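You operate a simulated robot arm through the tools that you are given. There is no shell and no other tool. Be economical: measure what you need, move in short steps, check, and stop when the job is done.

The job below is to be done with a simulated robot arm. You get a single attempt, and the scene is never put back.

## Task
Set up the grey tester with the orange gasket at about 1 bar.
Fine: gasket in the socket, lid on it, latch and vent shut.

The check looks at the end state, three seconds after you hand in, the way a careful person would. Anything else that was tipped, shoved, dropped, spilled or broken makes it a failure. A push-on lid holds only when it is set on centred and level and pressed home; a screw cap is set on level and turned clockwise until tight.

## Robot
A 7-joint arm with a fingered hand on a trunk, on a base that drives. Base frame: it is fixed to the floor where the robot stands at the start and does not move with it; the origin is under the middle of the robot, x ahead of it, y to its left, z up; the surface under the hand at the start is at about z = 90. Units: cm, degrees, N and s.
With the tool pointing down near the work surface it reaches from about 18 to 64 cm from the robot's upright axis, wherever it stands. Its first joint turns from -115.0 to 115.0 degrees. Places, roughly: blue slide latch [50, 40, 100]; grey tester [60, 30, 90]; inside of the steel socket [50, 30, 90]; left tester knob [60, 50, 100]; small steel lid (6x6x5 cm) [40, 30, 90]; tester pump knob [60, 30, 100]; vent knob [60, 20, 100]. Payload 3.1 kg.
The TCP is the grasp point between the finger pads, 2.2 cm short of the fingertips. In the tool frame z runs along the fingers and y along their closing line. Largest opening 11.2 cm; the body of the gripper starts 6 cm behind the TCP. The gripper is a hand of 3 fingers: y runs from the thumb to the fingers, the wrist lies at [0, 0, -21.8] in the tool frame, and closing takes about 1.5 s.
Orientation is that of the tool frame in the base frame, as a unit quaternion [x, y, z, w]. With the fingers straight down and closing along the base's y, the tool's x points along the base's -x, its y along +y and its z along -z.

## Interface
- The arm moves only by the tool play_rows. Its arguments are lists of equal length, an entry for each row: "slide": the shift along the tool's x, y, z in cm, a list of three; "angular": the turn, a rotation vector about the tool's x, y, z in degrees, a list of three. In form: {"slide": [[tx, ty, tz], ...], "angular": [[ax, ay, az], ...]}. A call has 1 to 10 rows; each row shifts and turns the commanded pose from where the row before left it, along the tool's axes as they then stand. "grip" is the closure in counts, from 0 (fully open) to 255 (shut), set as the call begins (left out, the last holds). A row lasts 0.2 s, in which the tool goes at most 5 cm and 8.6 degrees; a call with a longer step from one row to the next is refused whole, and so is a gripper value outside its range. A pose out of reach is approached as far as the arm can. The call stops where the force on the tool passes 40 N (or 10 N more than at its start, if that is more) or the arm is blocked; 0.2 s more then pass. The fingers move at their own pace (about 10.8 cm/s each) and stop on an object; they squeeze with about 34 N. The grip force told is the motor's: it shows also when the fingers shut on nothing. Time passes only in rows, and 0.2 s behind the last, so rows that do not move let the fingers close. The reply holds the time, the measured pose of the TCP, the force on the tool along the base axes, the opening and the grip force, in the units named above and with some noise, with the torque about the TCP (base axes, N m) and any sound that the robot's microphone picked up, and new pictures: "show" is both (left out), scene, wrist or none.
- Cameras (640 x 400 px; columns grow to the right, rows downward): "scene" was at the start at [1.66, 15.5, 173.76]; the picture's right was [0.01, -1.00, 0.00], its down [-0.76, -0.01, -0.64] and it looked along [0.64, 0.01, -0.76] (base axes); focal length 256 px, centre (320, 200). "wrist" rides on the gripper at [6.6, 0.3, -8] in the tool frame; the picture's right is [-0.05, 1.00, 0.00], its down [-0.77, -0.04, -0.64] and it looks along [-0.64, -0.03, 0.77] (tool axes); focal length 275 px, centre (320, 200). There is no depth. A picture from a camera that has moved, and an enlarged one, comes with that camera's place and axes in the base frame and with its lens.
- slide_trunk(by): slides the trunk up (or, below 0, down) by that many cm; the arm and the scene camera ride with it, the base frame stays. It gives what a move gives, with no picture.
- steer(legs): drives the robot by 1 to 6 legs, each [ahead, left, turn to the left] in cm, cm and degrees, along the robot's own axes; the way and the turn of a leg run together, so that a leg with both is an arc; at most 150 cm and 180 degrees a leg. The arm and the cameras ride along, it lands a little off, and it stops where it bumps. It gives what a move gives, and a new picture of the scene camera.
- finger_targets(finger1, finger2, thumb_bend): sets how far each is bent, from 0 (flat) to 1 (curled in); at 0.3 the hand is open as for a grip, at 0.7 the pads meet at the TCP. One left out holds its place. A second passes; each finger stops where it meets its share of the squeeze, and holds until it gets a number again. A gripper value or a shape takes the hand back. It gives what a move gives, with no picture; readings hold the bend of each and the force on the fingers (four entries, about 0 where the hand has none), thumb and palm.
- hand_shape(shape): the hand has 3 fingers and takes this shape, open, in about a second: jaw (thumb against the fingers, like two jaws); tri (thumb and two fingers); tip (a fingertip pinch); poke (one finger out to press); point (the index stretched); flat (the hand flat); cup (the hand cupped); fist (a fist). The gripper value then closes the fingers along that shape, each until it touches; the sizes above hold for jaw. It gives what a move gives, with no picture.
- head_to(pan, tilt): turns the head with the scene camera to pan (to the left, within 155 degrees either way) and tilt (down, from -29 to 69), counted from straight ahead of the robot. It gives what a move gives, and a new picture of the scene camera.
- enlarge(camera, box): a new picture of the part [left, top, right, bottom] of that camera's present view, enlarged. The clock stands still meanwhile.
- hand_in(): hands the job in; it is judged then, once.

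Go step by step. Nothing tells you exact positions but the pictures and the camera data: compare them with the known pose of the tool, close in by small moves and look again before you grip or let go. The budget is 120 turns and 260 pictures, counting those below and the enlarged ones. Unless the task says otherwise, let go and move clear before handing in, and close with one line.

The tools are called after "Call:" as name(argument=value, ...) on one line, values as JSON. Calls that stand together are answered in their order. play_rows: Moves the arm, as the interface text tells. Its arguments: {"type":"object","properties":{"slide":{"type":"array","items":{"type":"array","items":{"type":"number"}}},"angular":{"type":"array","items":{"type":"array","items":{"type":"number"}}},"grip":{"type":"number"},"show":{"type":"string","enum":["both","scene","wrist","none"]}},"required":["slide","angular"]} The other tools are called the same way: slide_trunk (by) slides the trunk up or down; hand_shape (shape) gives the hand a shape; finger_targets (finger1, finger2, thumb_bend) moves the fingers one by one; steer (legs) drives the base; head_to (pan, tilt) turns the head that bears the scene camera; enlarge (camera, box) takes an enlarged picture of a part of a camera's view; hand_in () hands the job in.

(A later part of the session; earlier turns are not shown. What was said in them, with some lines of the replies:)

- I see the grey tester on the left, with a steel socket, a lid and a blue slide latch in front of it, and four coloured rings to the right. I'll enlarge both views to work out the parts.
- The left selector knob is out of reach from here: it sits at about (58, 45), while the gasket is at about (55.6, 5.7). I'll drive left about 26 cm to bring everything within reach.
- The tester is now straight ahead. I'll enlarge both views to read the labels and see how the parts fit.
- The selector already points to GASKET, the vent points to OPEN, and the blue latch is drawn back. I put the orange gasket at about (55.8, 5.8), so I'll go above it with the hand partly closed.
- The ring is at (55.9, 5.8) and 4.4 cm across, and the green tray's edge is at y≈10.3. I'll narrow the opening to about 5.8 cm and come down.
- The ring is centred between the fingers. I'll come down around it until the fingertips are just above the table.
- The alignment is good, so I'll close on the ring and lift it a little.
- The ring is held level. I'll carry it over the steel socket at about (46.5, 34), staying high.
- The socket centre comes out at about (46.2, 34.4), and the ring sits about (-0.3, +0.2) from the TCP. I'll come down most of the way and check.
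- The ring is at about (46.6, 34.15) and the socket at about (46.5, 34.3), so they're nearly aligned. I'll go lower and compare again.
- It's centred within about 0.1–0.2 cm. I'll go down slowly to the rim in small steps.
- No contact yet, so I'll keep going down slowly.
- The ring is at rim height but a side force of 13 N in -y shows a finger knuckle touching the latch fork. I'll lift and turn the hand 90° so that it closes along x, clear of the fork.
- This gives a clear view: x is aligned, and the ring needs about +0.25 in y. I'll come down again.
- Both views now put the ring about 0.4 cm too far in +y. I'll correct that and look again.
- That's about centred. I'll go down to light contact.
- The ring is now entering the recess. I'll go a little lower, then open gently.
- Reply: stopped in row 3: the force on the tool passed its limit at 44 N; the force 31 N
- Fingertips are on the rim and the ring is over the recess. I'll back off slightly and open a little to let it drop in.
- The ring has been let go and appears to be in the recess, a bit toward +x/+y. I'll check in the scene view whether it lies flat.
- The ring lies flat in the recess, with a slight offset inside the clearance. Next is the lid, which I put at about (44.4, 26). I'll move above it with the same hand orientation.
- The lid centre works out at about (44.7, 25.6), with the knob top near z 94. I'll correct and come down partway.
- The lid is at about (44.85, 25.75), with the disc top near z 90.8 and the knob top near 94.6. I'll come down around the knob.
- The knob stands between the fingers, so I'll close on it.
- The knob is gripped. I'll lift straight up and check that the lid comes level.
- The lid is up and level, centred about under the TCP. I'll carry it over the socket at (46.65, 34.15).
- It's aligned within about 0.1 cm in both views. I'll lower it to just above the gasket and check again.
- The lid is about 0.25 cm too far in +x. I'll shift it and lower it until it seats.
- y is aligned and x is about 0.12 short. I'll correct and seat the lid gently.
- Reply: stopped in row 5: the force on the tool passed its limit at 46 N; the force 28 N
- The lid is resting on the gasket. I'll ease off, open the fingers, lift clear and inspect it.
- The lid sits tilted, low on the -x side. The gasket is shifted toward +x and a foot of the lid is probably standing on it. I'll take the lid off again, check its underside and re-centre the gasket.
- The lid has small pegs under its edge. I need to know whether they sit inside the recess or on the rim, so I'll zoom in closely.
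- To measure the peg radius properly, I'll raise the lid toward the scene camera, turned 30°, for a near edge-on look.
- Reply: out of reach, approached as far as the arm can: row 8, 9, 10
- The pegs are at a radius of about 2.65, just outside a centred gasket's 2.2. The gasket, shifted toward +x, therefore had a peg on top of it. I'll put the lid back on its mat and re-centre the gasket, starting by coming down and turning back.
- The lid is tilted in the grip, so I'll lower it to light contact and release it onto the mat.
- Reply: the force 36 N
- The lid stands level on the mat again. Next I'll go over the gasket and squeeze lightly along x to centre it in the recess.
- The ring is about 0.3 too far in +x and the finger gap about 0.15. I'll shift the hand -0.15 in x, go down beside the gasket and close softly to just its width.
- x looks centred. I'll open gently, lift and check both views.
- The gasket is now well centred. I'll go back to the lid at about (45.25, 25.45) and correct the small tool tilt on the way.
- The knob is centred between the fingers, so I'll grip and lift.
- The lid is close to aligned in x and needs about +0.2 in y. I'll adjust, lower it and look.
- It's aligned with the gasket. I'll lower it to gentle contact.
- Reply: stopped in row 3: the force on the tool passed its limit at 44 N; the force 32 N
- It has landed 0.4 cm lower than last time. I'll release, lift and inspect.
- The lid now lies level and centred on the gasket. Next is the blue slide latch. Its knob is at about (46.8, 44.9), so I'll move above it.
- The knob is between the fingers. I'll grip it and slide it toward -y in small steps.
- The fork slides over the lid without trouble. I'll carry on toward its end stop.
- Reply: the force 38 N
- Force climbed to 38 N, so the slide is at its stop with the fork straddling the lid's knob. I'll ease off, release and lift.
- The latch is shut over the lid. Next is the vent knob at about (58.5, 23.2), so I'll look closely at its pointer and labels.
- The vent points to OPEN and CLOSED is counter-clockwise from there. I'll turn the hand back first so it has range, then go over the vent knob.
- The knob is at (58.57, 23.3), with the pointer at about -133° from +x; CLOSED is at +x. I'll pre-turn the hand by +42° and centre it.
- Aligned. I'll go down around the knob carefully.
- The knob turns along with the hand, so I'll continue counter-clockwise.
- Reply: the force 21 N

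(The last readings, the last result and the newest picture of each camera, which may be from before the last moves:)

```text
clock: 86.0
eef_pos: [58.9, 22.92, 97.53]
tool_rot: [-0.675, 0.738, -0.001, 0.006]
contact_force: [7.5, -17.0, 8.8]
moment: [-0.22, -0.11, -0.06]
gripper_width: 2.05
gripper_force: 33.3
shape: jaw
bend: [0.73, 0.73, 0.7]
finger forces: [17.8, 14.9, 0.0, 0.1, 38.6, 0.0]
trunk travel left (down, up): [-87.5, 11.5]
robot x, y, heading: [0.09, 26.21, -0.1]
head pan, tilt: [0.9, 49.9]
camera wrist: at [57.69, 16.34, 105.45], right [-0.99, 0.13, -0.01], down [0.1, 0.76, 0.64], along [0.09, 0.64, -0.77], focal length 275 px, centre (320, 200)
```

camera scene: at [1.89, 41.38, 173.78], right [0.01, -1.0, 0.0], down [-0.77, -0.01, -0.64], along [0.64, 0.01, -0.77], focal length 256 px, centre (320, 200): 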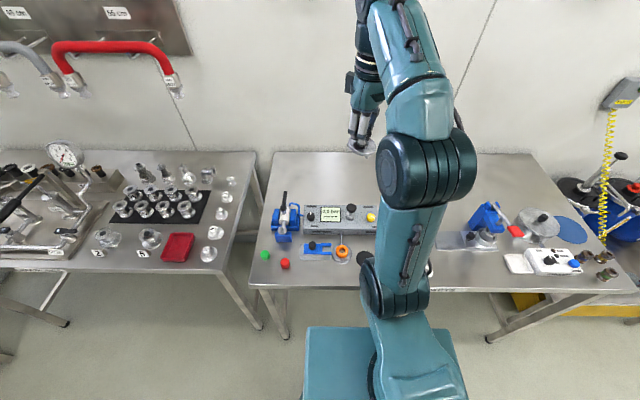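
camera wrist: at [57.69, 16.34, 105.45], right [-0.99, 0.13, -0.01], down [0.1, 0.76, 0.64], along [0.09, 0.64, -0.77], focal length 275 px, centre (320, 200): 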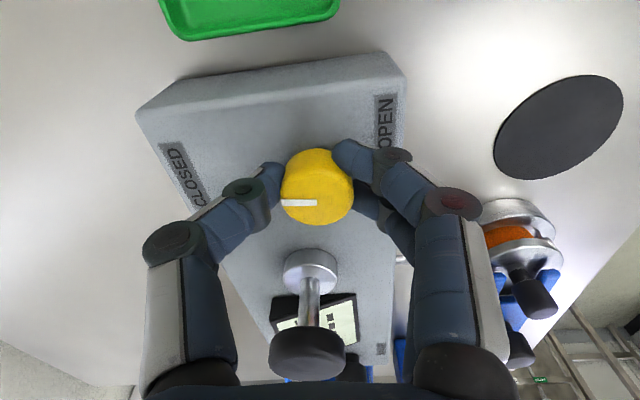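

Call:
play_rows(slide=[[0.25, -0.1, 0], [0, 0, 0], [0, 0, 0], [0, 0, 0]], angular=[[0, 0, 0], [0, 0, -4], [0, 0, -4], [0, 0, 0]], show="wrist")

Call:
enlarge(camera="wrist", box=[260, 120, 380, 240])

```text
clock: 87.0
eef_pos: [59.13, 22.81, 97.44]
tool_rot: [0.71, -0.704, 0.001, -0.005]
contact_force: [-9.0, -2.2, 10.0]
moment: [-0.04, 0.27, 0.04]
gripper_width: 2.07
gripper_force: 34.0
shape: jaw
bend: [0.73, 0.73, 0.71]
finger forces: [20.5, 20.9, 0.0, 0.1, 28.2, 0.1]
out of reach, approached as far as the arm can: row 3
trunk travel left (down, up): [-87.5, 11.5]
robot x, y, heading: [-0.32, 25.91, 0.1]
head pan, tilt: [0.9, 49.9]
camera wrist: at [58.64, 16.23, 105.44], right [-1.0, 0.04, -0.01], down [0.03, 0.77, 0.64], along [0.03, 0.64, -0.77], focal length 275 px, centre (320, 200)
```

wrist: 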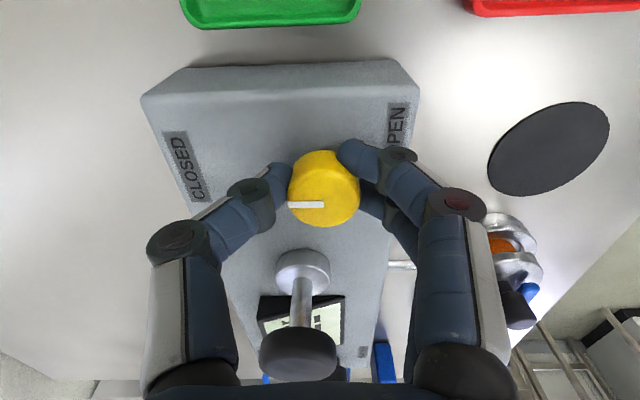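

```text
3.33 times, centred on (320, 180) of wrist
camera zoom: at [58.64, 16.23, 105.44], right [-1.0, 0.04, -0.01], down [0.03, 0.77, 0.64], along [0.03, 0.64, -0.77], focal length 918 px, centre (320, 267)
```

zoom: 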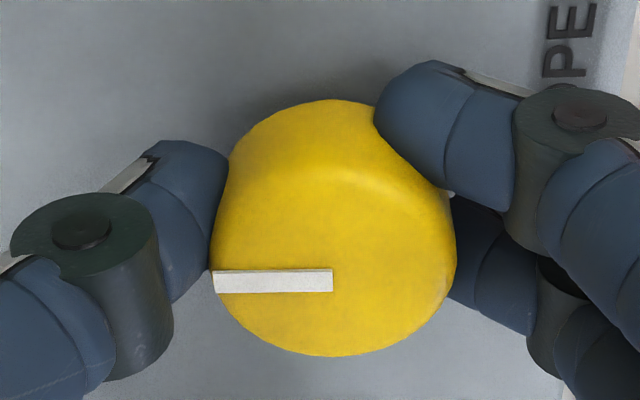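

The pointer now faces +x, at CLOSED. I'll release and lift, then look.

Call:
play_rows(slide=[[0, 0, 0], [0, 0, 0], [0, 0, 0], [0, 0, 0], [0, 0, -2], [0, 0, -4], [0, 0, -4], [0, 0, 0]], angular=[[0, 0, 0], [0, 0, 0], [0, 0, 0], [0, 0, 0], [0, 0, 0], [0, 0, 0], [0, 0, 0], [0, 0, 0]], grip=150, show="wrist")

Call:
enlarge(camera="scene", box=[300, 200, 390, 270])

```text
clock: 88.8
eef_pos: [59.57, 22.79, 106.74]
tool_rot: [0.724, -0.69, 0.002, -0.003]
contact_force: [0.8, -0.2, -0.1]
moment: [-0.03, -0.03, -0.04]
gripper_width: 4.59
gripper_force: 0.1
shape: jaw
bend: [0.73, 0.73, 0.7]
finger forces: [0.0, 0.1, 0.1, 0.1, 0.0, 0.0]
out of reach, approached as far as the arm can: row 5
trunk travel left (down, up): [-87.5, 11.5]
robot x, y, heading: [-0.07, 26.02, -0.3]
head pan, tilt: [0.9, 49.9]
camera wrist: at [59.4, 16.21, 114.76], right [-1.0, 0.0, -0.01], down [-0.01, 0.77, 0.64], along [0.0, 0.64, -0.77], focal length 275 px, centre (320, 200)
```

wrist: 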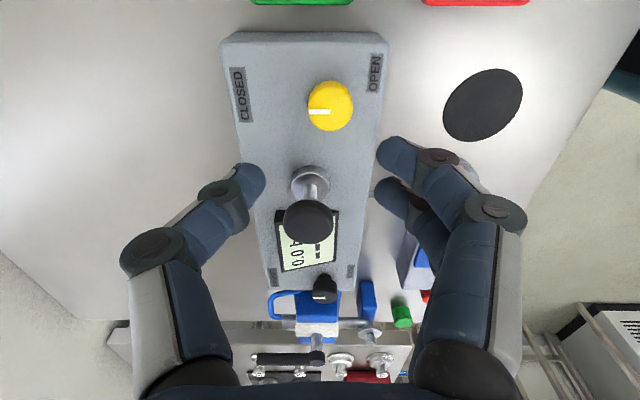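

```text
5.71 times, centred on (345, 235) of scene
camera zoom: at [1.68, 41.6, 173.76], right [0.01, -1.0, 0.0], down [-0.76, -0.01, -0.64], along [0.64, 0.01, -0.76], focal length 1461 px, centre (177, 0)
```

zoom: 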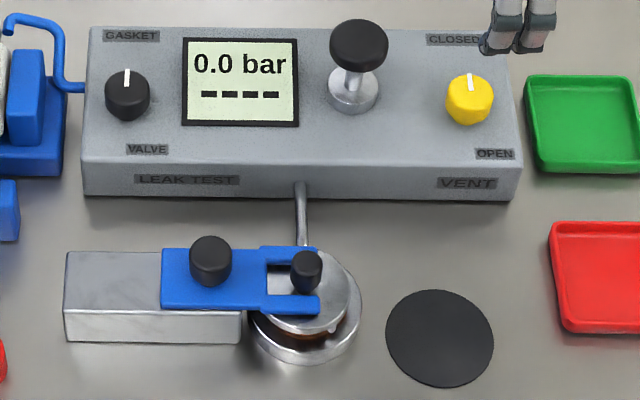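

The vent pointer now matches CLOSED and everything else is still in place. Next is the pump at about (60.4, 30.6), knob top z≈99.8. I'll close the fingers, turn the hand back and go above it.

Call:
play_rows(slide=[[0, 0, 0], [0, 0, 0], [0, 0, 0], [0, 0, 0], [0, 0, 0], [0, 0, 0], [0, 0, 0], [0, 0, 0], [0, 0, 0], [0, 0, 0]], angular=[[0, 0, 8.6], [0, 0, 8.6], [0, 0, 8.6], [0, 0, 8.6], [0, 0, 8.6], [0, 0, 8.6], [0, 0, 8.6], [0, 0, 8.6], [0, 0, 8.6], [0, 0, 8.6]], grip=255, show="none")

Call:
play_rows(slide=[[0, 0, 0], [0, 2.5, 0], [0, 2.5, 0], [0, 2.8, 0], [0, 0, 0]], angular=[[0, 0, 6], [0, 0, 0], [0, 0, 0], [0, 0, 0], [0, 0, 0]], show="wrist")

```text
clock: 91.0
eef_pos: [59.67, 22.79, 106.59]
tool_rot: [-0.058, 0.998, 0.002, 0.005]
contact_force: [0.0, 0.4, -0.2]
moment: [-0.03, 0.0, 0.02]
gripper_width: 0.0
gripper_force: 34.0
shape: jaw
bend: [0.69, 0.69, 0.78]
finger forces: [0.0, 0.0, 0.1, 0.0, 0.1, 0.0]
trunk travel left (down, up): [-87.5, 11.5]
robot x, y, heading: [0.14, 26.33, 0.1]
head pan, tilt: [0.9, 49.9]
```

```text
clock: 92.2
eef_pos: [59.56, 30.66, 106.69]
tool_rot: [-0.007, 1.0, 0.001, 0.003]
contact_force: [-0.5, -0.3, 0.2]
moment: [-0.02, -0.04, 0.0]
gripper_width: 0.0
gripper_force: 33.9
shape: jaw
bend: [0.69, 0.69, 0.78]
finger forces: [0.1, 0.1, 0.1, 0.0, 0.0, 0.0]
trunk travel left (down, up): [-87.5, 11.5]
robot x, y, heading: [0.23, 25.71, 0.0]
head pan, tilt: [0.9, 49.9]
camera wrist: at [52.79, 30.87, 114.65], right [0.03, 1.0, 0.0], down [0.77, -0.03, 0.64], along [0.64, -0.02, -0.77], focal length 275 px, centre (320, 200)
```

wrist: 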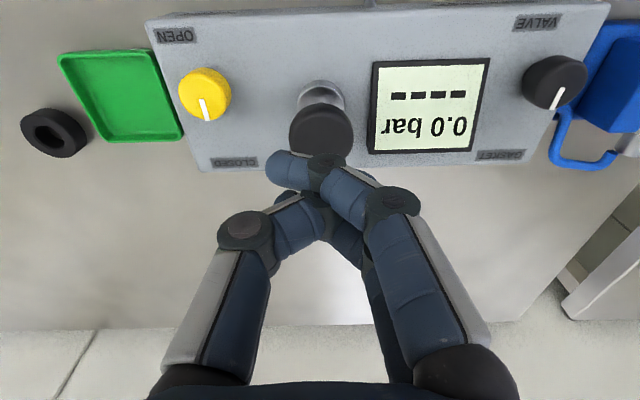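

I'm over the pump. I'll shift +0.6 in x and press down gently, watching the display.

Call:
play_rows(slide=[[-0.6, 0, 1.5], [0, 0, 1.5], [0, 0, 0.8], [0, 0, 0.5], [0, 0, 0]], angular=[[0, 0, 0], [0, 0, 0], [0, 0, 0], [0, 0, 0], [0, 0, 0]], show="wrist")

Call:
enlarge(camera="scene", box=[300, 190, 390, 260])

```text
clock: 93.4
eef_pos: [60.18, 30.52, 102.29]
tool_rot: [-0.008, 1.0, 0.002, 0.004]
contact_force: [-0.3, 0.2, -0.9]
moment: [0.01, 0.01, 0.01]
gripper_width: 0.03
gripper_force: 33.8
shape: jaw
bend: [0.69, 0.69, 0.78]
finger forces: [0.0, 0.0, 0.0, 0.1, 0.0, 0.0]
trunk travel left (down, up): [-87.5, 11.5]
robot x, y, heading: [-0.21, 26.03, -0.1]
head pan, tilt: [0.9, 49.9]
camera wrist: at [53.43, 30.91, 110.32], right [0.03, 1.0, 0.0], down [0.77, -0.03, 0.64], along [0.64, -0.02, -0.77], focal length 275 px, centre (320, 200)
```

wrist: 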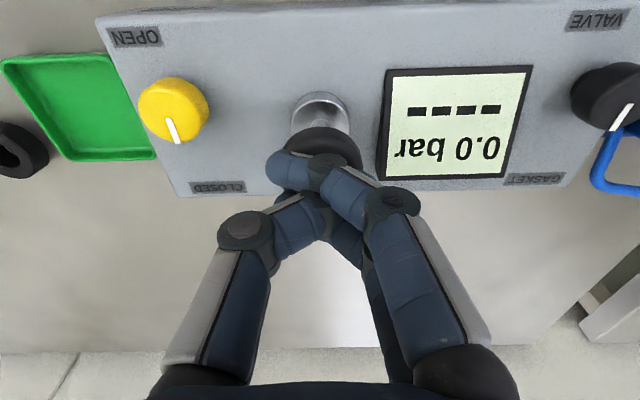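

```text
5.71 times, centred on (345, 225) of scene
camera zoom: at [1.67, 41.62, 173.76], right [0.01, -1.0, 0.0], down [-0.76, -0.01, -0.64], along [0.64, 0.01, -0.76], focal length 1461 px, centre (177, 57)
```

zoom: 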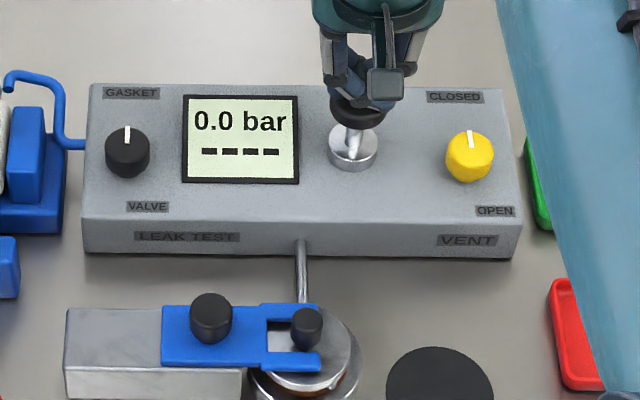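

Call:
play_rows(slide=[[0, 0.4, 0.3], [0, 0, 0.3], [0, 0, 0.3], [0, 0, 0.3], [0, 0, 0.3], [0, 0, 0]], angular=[[0, 0, 0], [0, 0, 0], [0, 0, 0], [0, 0, 0], [0, 0, 0], [0, 0, 0]], show="wrist")

```text
clock: 94.8
eef_pos: [60.29, 30.94, 100.96]
tool_rot: [-0.007, 1.0, 0.002, 0.004]
contact_force: [-0.5, 0.9, 3.3]
moment: [-0.07, 0.0, -0.02]
gripper_width: 0.0
gripper_force: 34.5
shape: jaw
bend: [0.7, 0.7, 0.78]
finger forces: [0.0, 0.0, 0.0, 0.0, 0.0, 0.1]
trunk travel left (down, up): [-87.5, 11.5]
robot x, y, heading: [0.2, 26.36, 0.1]
head pan, tilt: [0.9, 49.9]
camera wrist: at [53.46, 31.3, 108.89], right [0.03, 1.0, 0.0], down [0.77, -0.03, 0.64], along [0.64, -0.02, -0.77], focal length 275 px, centre (320, 200)
```

wrist: 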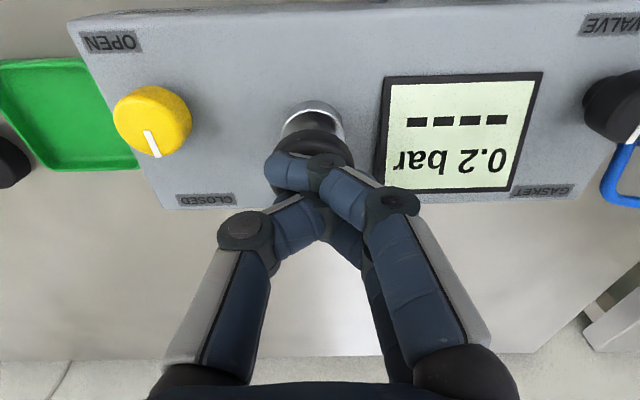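

It reads 0.2 bar, so the system holds pressure. I'll press further.

Call:
play_rows(slide=[[0, 0, 0.3], [0, 0, 0.3], [0, 0, 0.3], [0, 0, 0]], angular=[[0, 0, 0], [0, 0, 0], [0, 0, 0], [0, 0, 0]], show="wrist")

```text
clock: 95.8
eef_pos: [60.38, 30.98, 99.95]
tool_rot: [-0.009, 1.0, 0.002, 0.004]
contact_force: [-1.4, 0.3, 3.8]
moment: [-0.05, 0.0, 0.0]
gripper_width: 0.05
gripper_force: 33.8
shape: jaw
bend: [0.7, 0.7, 0.78]
finger forces: [0.0, 0.1, 0.0, 0.0, 0.0, 0.0]
trunk travel left (down, up): [-87.5, 11.5]
robot x, y, heading: [0.15, 26.09, -0.1]
head pan, tilt: [0.9, 49.9]
camera wrist: at [53.47, 31.27, 107.94], right [0.03, 1.0, 0.0], down [0.77, -0.03, 0.64], along [0.64, -0.02, -0.77], focal length 275 px, centre (320, 200)
```

wrist: 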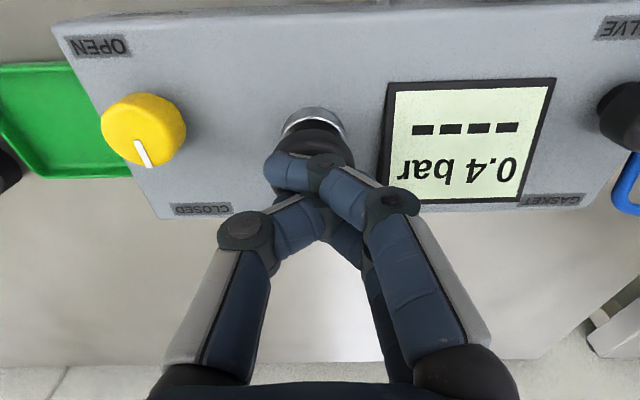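

Call:
play_rows(slide=[[0, 0, 0.3], [0, 0, 0.3], [0, 0, 0.2], [0, 0, 0]], angular=[[0, 0, 0], [0, 0, 0], [0, 0, 0], [0, 0, 0]], show="wrist")

Call:
play_rows(slide=[[0, 0, -0.8], [0, 0, -0.8], [0, 0, -0.8], [0, 0, -0.5], [0, 0, 0], [0, 0, 0]], angular=[[0, 0, 0], [0, 0, 0], [0, 0, 0], [0, 0, 0], [0, 0, 0], [0, 0, 0]], show="wrist")

```text
clock: 96.8
eef_pos: [60.18, 30.9, 99.22]
tool_rot: [-0.008, 1.0, 0.002, 0.004]
contact_force: [1.4, 1.3, 6.4]
moment: [-0.12, -0.02, 0.01]
gripper_width: 0.01
gripper_force: 33.8
shape: jaw
bend: [0.7, 0.7, 0.78]
finger forces: [6.5, 6.0, 0.0, 0.1, 0.1, 0.1]
trunk travel left (down, up): [-87.5, 11.5]
robot x, y, heading: [0.02, 25.76, 0.1]
head pan, tilt: [0.9, 49.9]
camera wrist: at [53.42, 31.27, 107.17], right [0.03, 1.0, 0.0], down [0.77, -0.03, 0.64], along [0.64, -0.02, -0.77], focal length 275 px, centre (320, 200)
```

wrist: 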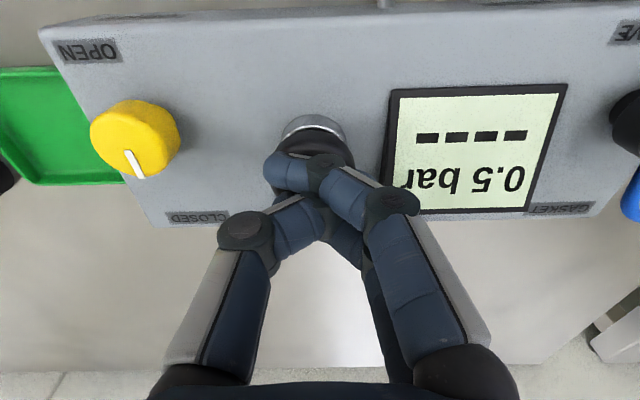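

```text
clock: 98.2
eef_pos: [60.31, 31.08, 102.11]
tool_rot: [-0.008, 1.0, 0.001, 0.003]
contact_force: [-0.3, 0.3, -0.1]
moment: [0.0, 0.02, -0.02]
gripper_width: 0.0
gripper_force: 33.9
shape: jaw
bend: [0.69, 0.7, 0.78]
finger forces: [0.0, 0.0, 0.0, 0.1, 0.0, 0.0]
trunk travel left (down, up): [-87.5, 11.5]
robot x, y, heading: [0.02, 26.21, -0.1]
head pan, tilt: [0.9, 49.9]
camera wrist: at [53.51, 31.29, 110.12], right [0.03, 1.0, 0.0], down [0.77, -0.03, 0.64], along [0.64, -0.02, -0.77], focal length 275 px, centre (320, 200)
```

wrist: 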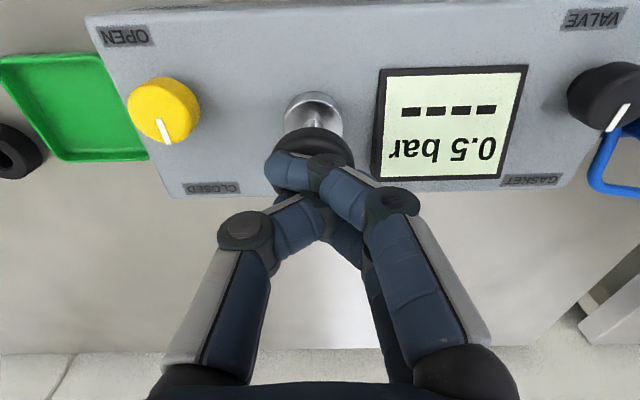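

The pressure holds at 0.5 bar and the pump springs back. I'll do a second equal stroke.

Call:
play_rows(slide=[[0, 0, 0.8], [0, 0, 0.8], [0, 0, 0.7], [0, 0, 0.4], [0, 0, 0.2], [0, 0, 0]], angular=[[0, 0, 0], [0, 0, 0], [0, 0, 0], [0, 0, 0], [0, 0, 0], [0, 0, 0]], show="wrist")

```text
clock: 99.6
eef_pos: [60.27, 30.98, 99.31]
tool_rot: [-0.007, 1.0, 0.002, 0.004]
contact_force: [1.4, 1.1, 5.7]
moment: [-0.1, -0.01, -0.01]
gripper_width: 0.0
gripper_force: 33.8
shape: jaw
bend: [0.7, 0.7, 0.78]
finger forces: [6.6, 6.0, 0.1, 0.0, 0.1, 0.0]
trunk travel left (down, up): [-87.5, 11.5]
robot x, y, heading: [-0.5, 26.35, -0.0]
head pan, tilt: [0.9, 49.9]
camera wrist: at [53.46, 31.3, 107.21], right [0.03, 1.0, 0.0], down [0.77, -0.03, 0.64], along [0.64, -0.02, -0.77], focal length 275 px, centre (320, 200)
```

wrist: 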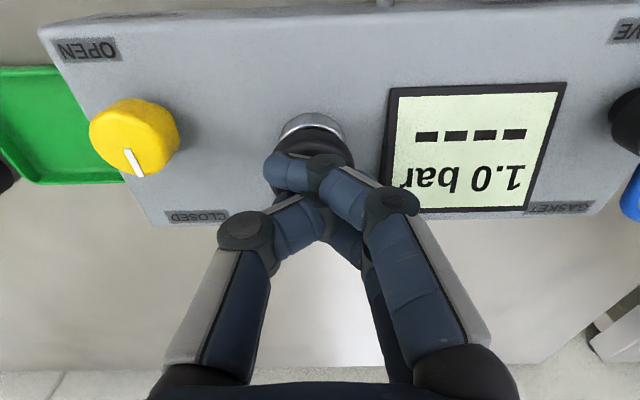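

It reads 1.0 bar. I'll lift clear and check that the pressure holds and everything stays in order.

Call:
play_rows(slide=[[0, 0, -1], [0, 0, -3], [0, 0, -4], [0, 0, -4], [0, 0, -4], [2, 0, -4], [2, -3, 0], [2, -3, 0], [0, 0, 0], [0, 0, 0]], angular=[[0, 0, 0], [0, 0, 0], [0, 0, 0], [0, 0, 0], [0, 0, 0], [0, 0, 0], [0, 0, 0], [0, 0, 0], [0, 0, 0], [0, 0, 0]], show="scene")

Call:
play_rows(slide=[[0, 0, 0], [0, 0, 0], [0, 0, 0], [0, 0, 0], [0, 0, 0], [0, 0, 0], [0, 0, 0], [0, 0, 0], [0, 0, 0], [0, 0, 0]], angular=[[0, 0, 0], [0, 0, 0], [0, 0, 0], [0, 0, 0], [0, 0, 0], [0, 0, 0], [0, 0, 0], [0, 0, 0], [0, 0, 0], [0, 0, 0]], grip=60, show="none")

Call:
enlarge(camera="scene", box=[290, 200, 390, 270])

```text
clock: 101.8
eef_pos: [54.46, 24.99, 118.95]
tool_rot: [-0.008, 1.0, 0.001, 0.004]
contact_force: [0.5, -0.2, 1.1]
moment: [0.01, 0.02, -0.01]
gripper_width: 0.01
gripper_force: 33.9
shape: jaw
bend: [0.69, 0.7, 0.78]
finger forces: [0.0, 0.0, 0.1, 0.1, 0.0, 0.0]
trunk travel left (down, up): [-87.5, 11.5]
robot x, y, heading: [-0.07, 26.0, 0.1]
head pan, tilt: [0.9, 49.9]
camera scene: at [1.7, 41.58, 173.76], right [0.01, -1.0, 0.0], down [-0.76, -0.01, -0.64], along [0.64, 0.01, -0.76], focal length 256 px, centre (320, 200)
```

scene: 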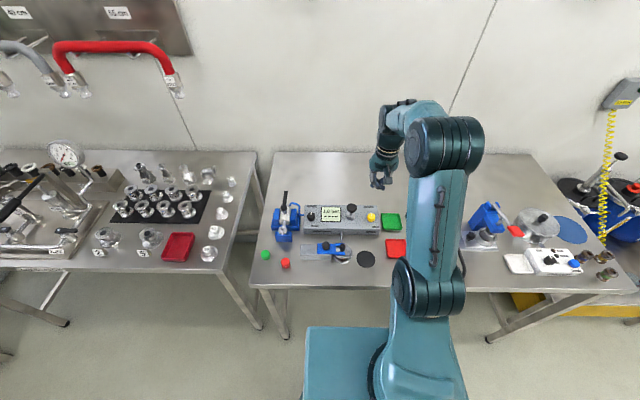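

```text
clock: 104.0
eef_pos: [54.34, 25.05, 119.1]
tool_rot: [-0.008, 1.0, 0.002, 0.003]
contact_force: [-0.2, 0.2, -0.1]
moment: [0.0, 0.01, 0.03]
gripper_width: 8.52
gripper_force: 0.1
shape: jaw
bend: [0.63, 0.63, 0.59]
finger forces: [0.0, 0.1, 0.0, 0.0, 0.1, 0.1]
trunk travel left (down, up): [-87.5, 11.5]
robot x, y, heading: [-0.02, 26.25, 0.2]
head pan, tilt: [0.9, 49.9]
```

```text
5.71 times, centred on (340, 235) of scene
camera zoom: at [1.68, 41.63, 173.76], right [0.01, -1.0, 0.0], down [-0.76, -0.01, -0.64], along [0.64, 0.01, -0.76], focal length 1461 px, centre (206, 0)
```

zoom: 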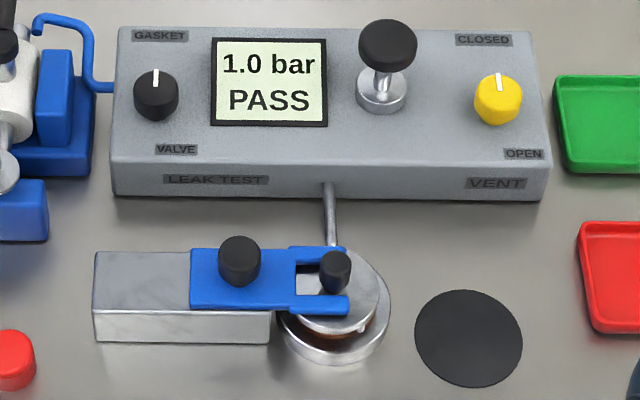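

The display shows 1.0 bar PASS, the latch and vent are shut, and the hand is clear. I'm handing in.

Call:
hand_in()

```text
The job is handed in.
```

The grey tester is set up with the orange gasket in the socket, the lid on, the latch and vent shut, and it holds at 1.0 bar with the display showing PASS.
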